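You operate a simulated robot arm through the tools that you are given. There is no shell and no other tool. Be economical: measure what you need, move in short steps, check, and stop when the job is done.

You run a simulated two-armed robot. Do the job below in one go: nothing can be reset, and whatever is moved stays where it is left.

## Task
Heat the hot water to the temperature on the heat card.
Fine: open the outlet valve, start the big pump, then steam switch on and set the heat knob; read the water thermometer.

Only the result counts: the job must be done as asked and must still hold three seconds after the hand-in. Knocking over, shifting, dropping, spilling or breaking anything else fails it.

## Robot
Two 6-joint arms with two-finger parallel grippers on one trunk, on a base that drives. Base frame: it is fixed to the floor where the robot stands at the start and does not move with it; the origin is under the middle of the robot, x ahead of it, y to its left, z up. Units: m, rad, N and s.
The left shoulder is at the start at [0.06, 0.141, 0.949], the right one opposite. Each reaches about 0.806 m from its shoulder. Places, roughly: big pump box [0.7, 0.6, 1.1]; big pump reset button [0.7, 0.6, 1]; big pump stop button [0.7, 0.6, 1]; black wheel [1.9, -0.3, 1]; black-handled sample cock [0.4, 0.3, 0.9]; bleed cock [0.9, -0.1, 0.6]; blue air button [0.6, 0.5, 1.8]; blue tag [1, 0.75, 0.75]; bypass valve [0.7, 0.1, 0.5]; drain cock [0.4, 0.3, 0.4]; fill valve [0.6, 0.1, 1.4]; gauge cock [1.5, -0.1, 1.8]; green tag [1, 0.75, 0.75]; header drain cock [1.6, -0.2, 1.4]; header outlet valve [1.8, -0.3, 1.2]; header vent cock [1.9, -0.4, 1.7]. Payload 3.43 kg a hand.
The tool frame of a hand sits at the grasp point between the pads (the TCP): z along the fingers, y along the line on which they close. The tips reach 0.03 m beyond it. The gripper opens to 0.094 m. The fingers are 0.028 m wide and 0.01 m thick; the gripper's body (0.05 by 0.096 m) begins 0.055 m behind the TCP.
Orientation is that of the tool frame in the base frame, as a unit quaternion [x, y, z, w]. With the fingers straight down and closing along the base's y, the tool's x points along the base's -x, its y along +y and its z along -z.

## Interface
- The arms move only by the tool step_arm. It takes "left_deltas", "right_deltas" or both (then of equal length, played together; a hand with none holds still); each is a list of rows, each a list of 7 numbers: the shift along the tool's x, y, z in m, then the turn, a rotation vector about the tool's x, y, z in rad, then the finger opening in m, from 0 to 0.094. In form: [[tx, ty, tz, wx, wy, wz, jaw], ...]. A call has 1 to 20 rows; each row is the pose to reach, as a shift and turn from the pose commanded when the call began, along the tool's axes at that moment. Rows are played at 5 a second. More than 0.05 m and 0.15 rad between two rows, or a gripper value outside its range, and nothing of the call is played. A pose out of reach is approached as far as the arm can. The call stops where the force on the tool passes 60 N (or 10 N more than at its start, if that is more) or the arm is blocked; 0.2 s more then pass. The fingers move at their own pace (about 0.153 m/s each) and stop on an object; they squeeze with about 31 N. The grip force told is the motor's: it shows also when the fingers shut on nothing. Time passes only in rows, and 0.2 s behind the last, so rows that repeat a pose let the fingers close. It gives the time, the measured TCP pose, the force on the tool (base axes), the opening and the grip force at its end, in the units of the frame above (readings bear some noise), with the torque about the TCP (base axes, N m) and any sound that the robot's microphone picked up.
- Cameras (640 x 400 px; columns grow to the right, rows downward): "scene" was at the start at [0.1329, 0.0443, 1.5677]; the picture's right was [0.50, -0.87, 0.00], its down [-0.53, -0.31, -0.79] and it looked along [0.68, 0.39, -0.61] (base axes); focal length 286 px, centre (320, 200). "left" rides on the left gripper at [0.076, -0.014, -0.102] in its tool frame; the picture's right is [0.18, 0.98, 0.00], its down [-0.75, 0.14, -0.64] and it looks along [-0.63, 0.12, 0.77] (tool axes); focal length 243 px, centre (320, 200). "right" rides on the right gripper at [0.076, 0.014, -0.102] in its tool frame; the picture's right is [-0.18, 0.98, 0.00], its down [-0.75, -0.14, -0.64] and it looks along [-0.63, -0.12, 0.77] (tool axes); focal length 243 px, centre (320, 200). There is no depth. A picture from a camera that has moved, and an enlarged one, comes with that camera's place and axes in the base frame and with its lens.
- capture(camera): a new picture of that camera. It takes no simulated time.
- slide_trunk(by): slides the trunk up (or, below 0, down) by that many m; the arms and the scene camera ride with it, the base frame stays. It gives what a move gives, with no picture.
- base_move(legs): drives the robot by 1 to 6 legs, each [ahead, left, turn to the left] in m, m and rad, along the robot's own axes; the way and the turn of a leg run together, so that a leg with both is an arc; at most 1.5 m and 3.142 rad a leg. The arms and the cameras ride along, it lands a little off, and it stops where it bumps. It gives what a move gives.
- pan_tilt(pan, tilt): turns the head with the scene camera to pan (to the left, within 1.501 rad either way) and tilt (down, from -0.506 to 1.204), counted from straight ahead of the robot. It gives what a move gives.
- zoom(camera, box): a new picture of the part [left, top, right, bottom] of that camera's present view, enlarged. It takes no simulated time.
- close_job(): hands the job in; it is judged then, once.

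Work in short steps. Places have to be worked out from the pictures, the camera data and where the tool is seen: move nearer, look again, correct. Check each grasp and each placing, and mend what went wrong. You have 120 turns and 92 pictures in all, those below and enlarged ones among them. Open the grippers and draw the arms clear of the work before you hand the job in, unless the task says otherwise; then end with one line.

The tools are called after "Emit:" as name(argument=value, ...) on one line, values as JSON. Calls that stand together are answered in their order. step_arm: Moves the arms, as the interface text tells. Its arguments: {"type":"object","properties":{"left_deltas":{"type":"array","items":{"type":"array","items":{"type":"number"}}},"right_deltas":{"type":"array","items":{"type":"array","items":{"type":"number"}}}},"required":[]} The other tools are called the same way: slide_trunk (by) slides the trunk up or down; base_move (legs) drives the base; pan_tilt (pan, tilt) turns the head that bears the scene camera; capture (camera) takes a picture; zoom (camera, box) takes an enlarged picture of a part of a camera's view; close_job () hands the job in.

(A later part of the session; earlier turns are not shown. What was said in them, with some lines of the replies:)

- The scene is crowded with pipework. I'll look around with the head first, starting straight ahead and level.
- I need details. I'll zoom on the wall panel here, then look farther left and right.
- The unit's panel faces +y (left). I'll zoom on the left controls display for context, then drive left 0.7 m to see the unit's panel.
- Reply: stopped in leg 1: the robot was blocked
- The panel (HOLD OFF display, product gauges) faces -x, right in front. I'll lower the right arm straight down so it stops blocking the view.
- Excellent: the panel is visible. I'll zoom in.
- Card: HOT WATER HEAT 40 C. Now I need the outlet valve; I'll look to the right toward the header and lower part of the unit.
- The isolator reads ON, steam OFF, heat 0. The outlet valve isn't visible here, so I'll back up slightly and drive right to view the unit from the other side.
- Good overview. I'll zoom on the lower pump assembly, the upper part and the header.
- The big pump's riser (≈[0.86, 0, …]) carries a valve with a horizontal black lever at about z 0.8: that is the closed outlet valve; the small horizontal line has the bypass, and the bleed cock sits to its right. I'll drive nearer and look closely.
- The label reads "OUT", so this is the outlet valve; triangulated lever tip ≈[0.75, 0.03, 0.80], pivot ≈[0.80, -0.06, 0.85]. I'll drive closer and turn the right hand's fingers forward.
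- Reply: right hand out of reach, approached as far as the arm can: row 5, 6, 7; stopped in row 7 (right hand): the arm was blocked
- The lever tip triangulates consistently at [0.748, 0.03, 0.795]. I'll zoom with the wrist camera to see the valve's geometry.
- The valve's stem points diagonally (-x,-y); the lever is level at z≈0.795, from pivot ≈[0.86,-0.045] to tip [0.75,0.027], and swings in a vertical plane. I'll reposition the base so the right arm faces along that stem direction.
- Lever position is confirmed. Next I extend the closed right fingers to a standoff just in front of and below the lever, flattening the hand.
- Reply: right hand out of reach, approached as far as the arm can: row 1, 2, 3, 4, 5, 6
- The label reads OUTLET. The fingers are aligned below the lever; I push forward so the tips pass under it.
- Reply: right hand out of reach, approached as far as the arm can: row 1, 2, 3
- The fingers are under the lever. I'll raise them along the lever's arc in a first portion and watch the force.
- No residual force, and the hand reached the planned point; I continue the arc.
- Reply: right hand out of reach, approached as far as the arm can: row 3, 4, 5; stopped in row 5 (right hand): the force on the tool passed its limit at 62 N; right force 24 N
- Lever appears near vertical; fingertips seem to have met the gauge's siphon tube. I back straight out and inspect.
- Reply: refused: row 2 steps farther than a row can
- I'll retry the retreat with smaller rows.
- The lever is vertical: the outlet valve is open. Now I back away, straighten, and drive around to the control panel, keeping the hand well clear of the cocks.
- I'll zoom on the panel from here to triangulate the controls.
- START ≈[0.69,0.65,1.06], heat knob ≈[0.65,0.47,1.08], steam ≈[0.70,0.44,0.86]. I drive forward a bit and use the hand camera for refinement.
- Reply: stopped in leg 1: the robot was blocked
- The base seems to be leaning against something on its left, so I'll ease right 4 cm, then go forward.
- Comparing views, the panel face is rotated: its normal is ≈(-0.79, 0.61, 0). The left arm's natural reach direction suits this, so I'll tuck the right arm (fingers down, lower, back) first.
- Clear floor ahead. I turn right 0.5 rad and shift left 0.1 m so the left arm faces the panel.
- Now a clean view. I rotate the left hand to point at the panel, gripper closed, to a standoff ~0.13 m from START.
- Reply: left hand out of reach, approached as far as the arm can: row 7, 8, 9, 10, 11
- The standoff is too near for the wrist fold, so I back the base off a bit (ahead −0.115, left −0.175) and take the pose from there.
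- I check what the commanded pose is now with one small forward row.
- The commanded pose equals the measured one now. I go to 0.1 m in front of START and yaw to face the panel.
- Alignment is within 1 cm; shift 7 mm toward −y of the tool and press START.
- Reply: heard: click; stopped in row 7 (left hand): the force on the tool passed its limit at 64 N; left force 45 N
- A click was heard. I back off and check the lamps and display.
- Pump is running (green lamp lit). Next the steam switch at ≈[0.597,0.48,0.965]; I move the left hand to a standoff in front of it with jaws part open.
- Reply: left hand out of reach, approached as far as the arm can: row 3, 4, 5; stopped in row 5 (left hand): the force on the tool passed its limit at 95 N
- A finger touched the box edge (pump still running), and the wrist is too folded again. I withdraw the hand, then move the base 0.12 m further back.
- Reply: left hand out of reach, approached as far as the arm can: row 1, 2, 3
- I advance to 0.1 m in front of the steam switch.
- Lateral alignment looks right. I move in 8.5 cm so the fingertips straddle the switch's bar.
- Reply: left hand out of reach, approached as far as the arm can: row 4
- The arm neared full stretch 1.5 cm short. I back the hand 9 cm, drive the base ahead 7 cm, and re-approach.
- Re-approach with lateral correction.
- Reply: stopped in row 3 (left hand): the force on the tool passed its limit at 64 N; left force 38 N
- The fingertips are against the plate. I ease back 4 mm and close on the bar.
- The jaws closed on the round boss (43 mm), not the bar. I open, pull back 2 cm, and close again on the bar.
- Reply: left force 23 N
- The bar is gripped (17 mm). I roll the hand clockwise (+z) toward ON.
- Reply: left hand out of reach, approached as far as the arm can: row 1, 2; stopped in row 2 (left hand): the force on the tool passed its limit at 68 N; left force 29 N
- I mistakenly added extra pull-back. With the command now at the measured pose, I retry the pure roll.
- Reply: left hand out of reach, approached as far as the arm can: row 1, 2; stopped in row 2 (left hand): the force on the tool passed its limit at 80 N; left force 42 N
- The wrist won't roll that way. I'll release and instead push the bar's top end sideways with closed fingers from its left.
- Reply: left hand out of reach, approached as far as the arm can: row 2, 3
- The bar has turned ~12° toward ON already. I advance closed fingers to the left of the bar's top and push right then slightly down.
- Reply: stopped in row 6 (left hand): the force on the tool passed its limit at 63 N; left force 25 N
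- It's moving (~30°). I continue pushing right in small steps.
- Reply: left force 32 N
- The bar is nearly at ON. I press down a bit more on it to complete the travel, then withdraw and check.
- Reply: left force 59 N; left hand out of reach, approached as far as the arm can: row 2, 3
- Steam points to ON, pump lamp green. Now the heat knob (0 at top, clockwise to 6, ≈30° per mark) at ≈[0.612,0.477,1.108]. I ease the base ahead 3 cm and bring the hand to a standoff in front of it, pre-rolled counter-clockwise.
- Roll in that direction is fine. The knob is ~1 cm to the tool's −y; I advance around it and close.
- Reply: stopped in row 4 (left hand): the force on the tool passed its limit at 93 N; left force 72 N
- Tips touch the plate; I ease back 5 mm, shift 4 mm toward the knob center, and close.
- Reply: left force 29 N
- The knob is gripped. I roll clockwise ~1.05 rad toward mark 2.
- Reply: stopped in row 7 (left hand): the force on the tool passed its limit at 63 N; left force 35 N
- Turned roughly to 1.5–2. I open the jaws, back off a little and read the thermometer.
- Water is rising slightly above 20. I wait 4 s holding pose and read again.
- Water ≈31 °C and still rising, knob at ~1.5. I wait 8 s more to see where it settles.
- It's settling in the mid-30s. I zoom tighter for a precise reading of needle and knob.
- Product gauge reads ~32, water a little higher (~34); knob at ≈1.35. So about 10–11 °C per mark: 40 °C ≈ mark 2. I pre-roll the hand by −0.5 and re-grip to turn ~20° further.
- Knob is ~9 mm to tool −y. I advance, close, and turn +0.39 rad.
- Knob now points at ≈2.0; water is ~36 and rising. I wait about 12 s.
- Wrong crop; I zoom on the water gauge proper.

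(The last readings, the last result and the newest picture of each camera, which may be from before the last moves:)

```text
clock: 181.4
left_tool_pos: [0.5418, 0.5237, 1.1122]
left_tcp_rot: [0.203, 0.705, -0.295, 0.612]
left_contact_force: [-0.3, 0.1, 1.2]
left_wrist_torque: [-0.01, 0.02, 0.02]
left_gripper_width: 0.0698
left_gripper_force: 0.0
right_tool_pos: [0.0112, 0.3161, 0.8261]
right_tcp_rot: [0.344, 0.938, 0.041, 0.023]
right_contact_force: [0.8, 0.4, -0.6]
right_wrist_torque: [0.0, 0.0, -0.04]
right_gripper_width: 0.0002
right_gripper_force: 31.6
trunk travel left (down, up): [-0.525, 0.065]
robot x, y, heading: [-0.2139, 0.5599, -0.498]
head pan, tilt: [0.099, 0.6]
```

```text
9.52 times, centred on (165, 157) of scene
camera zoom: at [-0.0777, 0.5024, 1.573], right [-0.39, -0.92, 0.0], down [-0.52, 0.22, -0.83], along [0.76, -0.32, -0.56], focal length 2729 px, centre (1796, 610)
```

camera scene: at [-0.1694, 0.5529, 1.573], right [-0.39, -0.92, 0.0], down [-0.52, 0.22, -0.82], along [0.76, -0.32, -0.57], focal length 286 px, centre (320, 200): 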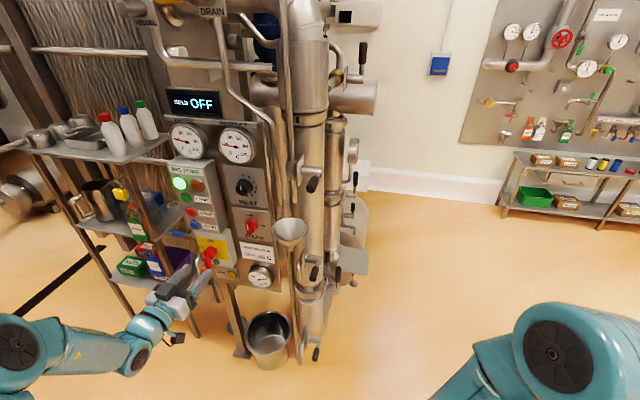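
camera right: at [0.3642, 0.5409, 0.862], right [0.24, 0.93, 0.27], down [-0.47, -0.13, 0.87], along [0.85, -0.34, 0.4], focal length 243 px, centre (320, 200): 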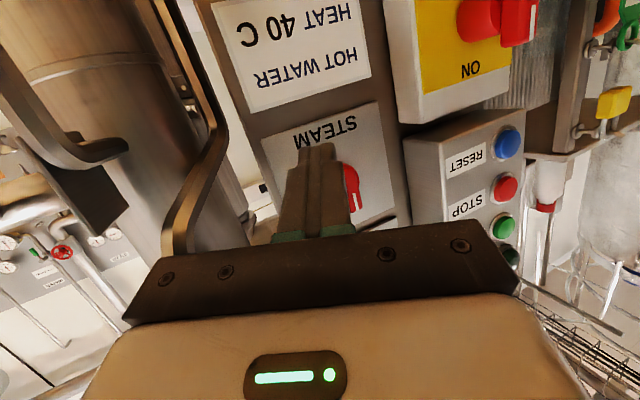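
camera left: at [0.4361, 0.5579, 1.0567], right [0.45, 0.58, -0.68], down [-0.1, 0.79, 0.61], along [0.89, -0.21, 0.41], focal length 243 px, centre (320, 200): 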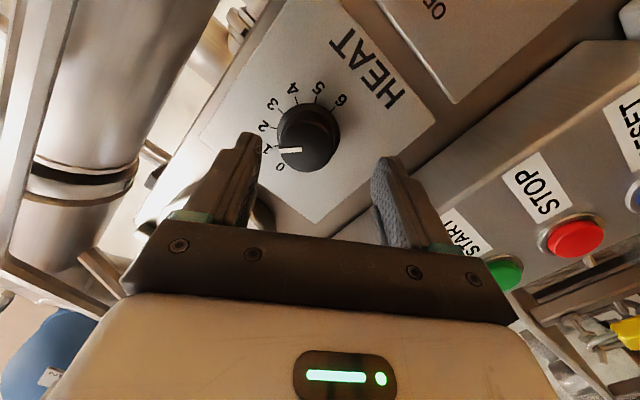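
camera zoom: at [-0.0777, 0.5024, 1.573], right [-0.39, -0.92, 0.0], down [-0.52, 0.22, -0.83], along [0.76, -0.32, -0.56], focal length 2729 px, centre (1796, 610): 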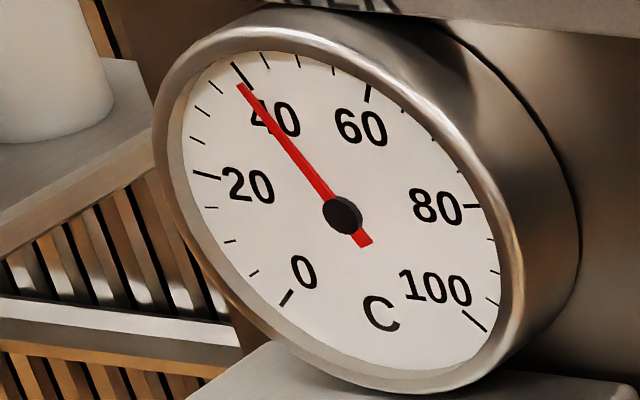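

Accounting for the raised needle, water reads ≈39.5 °C, essentially at 40. I withdraw by opening the gripper and backing the base, then take a final reading.

Emit:
step_arm(left_deltas=[[0, 0, -0.02, 0, 0, 0, 0.094], [0, 0, -0.03, 0, 0, 0, 0.094]], right_deltas=[[0, 0, 0, 0, 0, 0, 0.05], [0, 0, 0, 0, 0, 0, 0.094]])

Emit:
base_move(legs=[[-0.1, -0.04, 0]])

Emit:
capture(camera="scene")

```text
clock: 182.0
left_tool_pos: [0.5202, 0.543, 1.1138]
left_tcp_rot: [0.202, 0.706, -0.295, 0.611]
left_contact_force: [0.9, 0.3, -0.2]
left_wrist_torque: [0.01, -0.02, 0.01]
left_gripper_width: 0.0939
left_gripper_force: 0.1
right_tool_pos: [0.012, 0.317, 0.8264]
right_tcp_rot: [0.344, 0.938, 0.041, 0.022]
right_contact_force: [0.2, 0.0, 0.9]
right_wrist_torque: [0.0, 0.03, 0.0]
right_gripper_width: 0.0938
right_gripper_force: 0.0
trunk travel left (down, up): [-0.525, 0.065]
robot x, y, heading: [-0.2096, 0.5627, -0.496]
head pan, tilt: [0.099, 0.6]
```

```text
clock: 183.9
left_tool_pos: [0.4144, 0.5557, 1.1133]
left_tcp_rot: [0.202, 0.706, -0.295, 0.612]
left_contact_force: [0.0, -1.0, 0.0]
left_wrist_torque: [0.01, 0.01, 0.03]
left_gripper_width: 0.0938
left_gripper_force: 0.0
right_tool_pos: [-0.0935, 0.3302, 0.8271]
right_tcp_rot: [0.344, 0.938, 0.041, 0.022]
right_contact_force: [-0.4, 0.2, -0.2]
right_wrist_torque: [0.03, 0.0, -0.04]
right_gripper_width: 0.0942
right_gripper_force: 0.0
trunk travel left (down, up): [-0.525, 0.065]
robot x, y, heading: [-0.3191, 0.5773, -0.489]
head pan, tilt: [0.099, 0.6]
```

```text
7 pictures are left
camera scene: at [-0.1859, 0.5153, 1.573], right [-0.39, -0.92, 0.0], down [-0.52, 0.22, -0.83], along [0.76, -0.32, -0.56], focal length 286 px, centre (320, 200)
```

scene: 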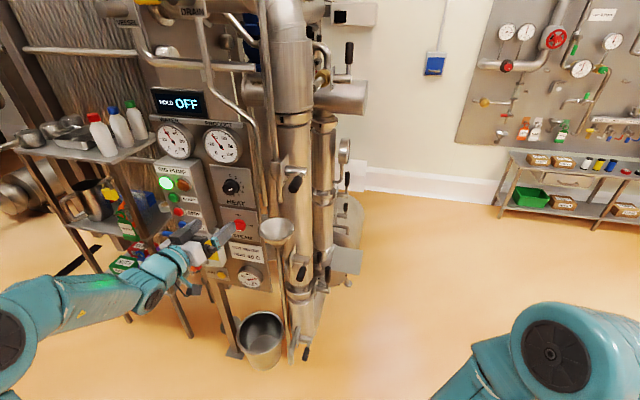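

I take the final precise readings of the water gauge and the knob/switch.

Emit:
zoom(camera="scene", box=[152, 120, 194, 162])

Emit:
zoom(camera="scene", box=[190, 155, 270, 245])

```text
9.52 times, centred on (173, 141) of scene
camera zoom: at [-0.1859, 0.5153, 1.573], right [-0.39, -0.92, 0.0], down [-0.52, 0.22, -0.83], along [0.76, -0.32, -0.56], focal length 2729 px, centre (1720, 762)
```

zoom: 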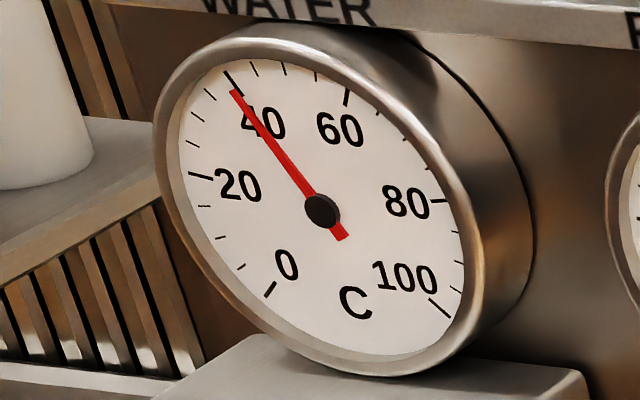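

```text
4.44 times, centred on (230, 200) of scene
camera zoom: at [-0.1859, 0.5153, 1.573], right [-0.39, -0.92, 0.0], down [-0.52, 0.22, -0.83], along [0.76, -0.32, -0.56], focal length 1273 px, centre (720, 200)
```

zoom: 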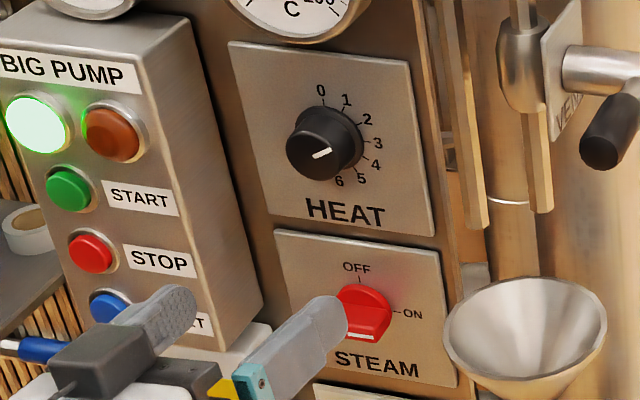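

Water reads 40 °C. I wait 4 s to confirm that it holds.

Emit:
step_arm(left_deltas=[[0, 0, 0, 0, 0, 0, 0.094], [0, 0, 0, 0, 0, 0, 0.094], [0, 0, 0, 0, 0, 0, 0.094], [0, 0, 0, 0, 0, 0, 0.094], [0, 0, 0, 0, 0, 0, 0.094], [0, 0, 0, 0, 0, 0, 0.094], [0, 0, 0, 0, 0, 0, 0.094], [0, 0, 0, 0, 0, 0, 0.094], [0, 0, 0, 0, 0, 0, 0.094], [0, 0, 0, 0, 0, 0, 0.094], [0, 0, 0, 0, 0, 0, 0.094], [0, 0, 0, 0, 0, 0, 0.094], [0, 0, 0, 0, 0, 0, 0.094], [0, 0, 0, 0, 0, 0, 0.094], [0, 0, 0, 0, 0, 0, 0.094], [0, 0, 0, 0, 0, 0, 0.094], [0, 0, 0, 0, 0, 0, 0.094], [0, 0, 0, 0, 0, 0, 0.094], [0, 0, 0, 0, 0, 0, 0.094], [0, 0, 0, 0, 0, 0, 0.094]])

Emit:
zoom(camera="scene", box=[152, 120, 194, 162])

```text
clock: 188.1
left_tool_pos: [0.4141, 0.5563, 1.1121]
left_tcp_rot: [0.203, 0.706, -0.294, 0.612]
left_contact_force: [-0.1, -1.0, 0.2]
left_wrist_torque: [-0.02, -0.03, -0.02]
left_gripper_width: 0.0942
left_gripper_force: 0.1
right_tool_pos: [-0.0939, 0.3286, 0.8279]
right_tcp_rot: [0.344, 0.938, 0.042, 0.023]
right_contact_force: [-0.5, 0.1, 0.1]
right_wrist_torque: [0.0, 0.02, 0.0]
right_gripper_width: 0.0945
right_gripper_force: 0.1
trunk travel left (down, up): [-0.525, 0.065]
robot x, y, heading: [-0.3229, 0.5749, -0.493]
head pan, tilt: [0.099, 0.6]
```

```text
9.52 times, centred on (173, 141) of scene
camera zoom: at [-0.1861, 0.5152, 1.573], right [-0.39, -0.92, 0.0], down [-0.52, 0.22, -0.83], along [0.76, -0.32, -0.56], focal length 2729 px, centre (1720, 762)
```

zoom: 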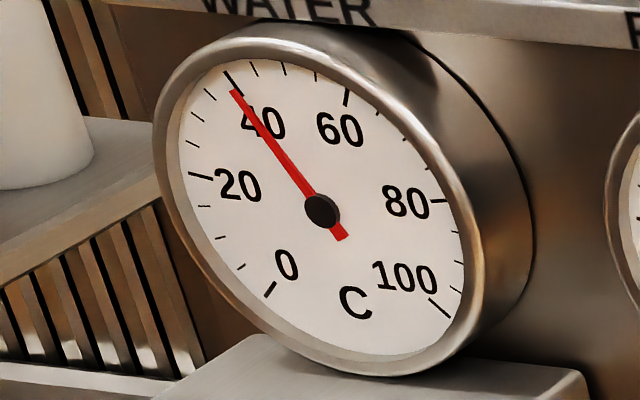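

The needle holds steady at 40 °C, the pump is running, steam is on, and the arms are clear. I hand in the job.

Emit:
close_job()

```text
The job is handed in.
```

The hot water is at 40 °C, as the heat card asks, and the needle stayed there over a 4-second check before hand-in: outlet valve open, big pump running, steam switch on, heat knob at about 2.
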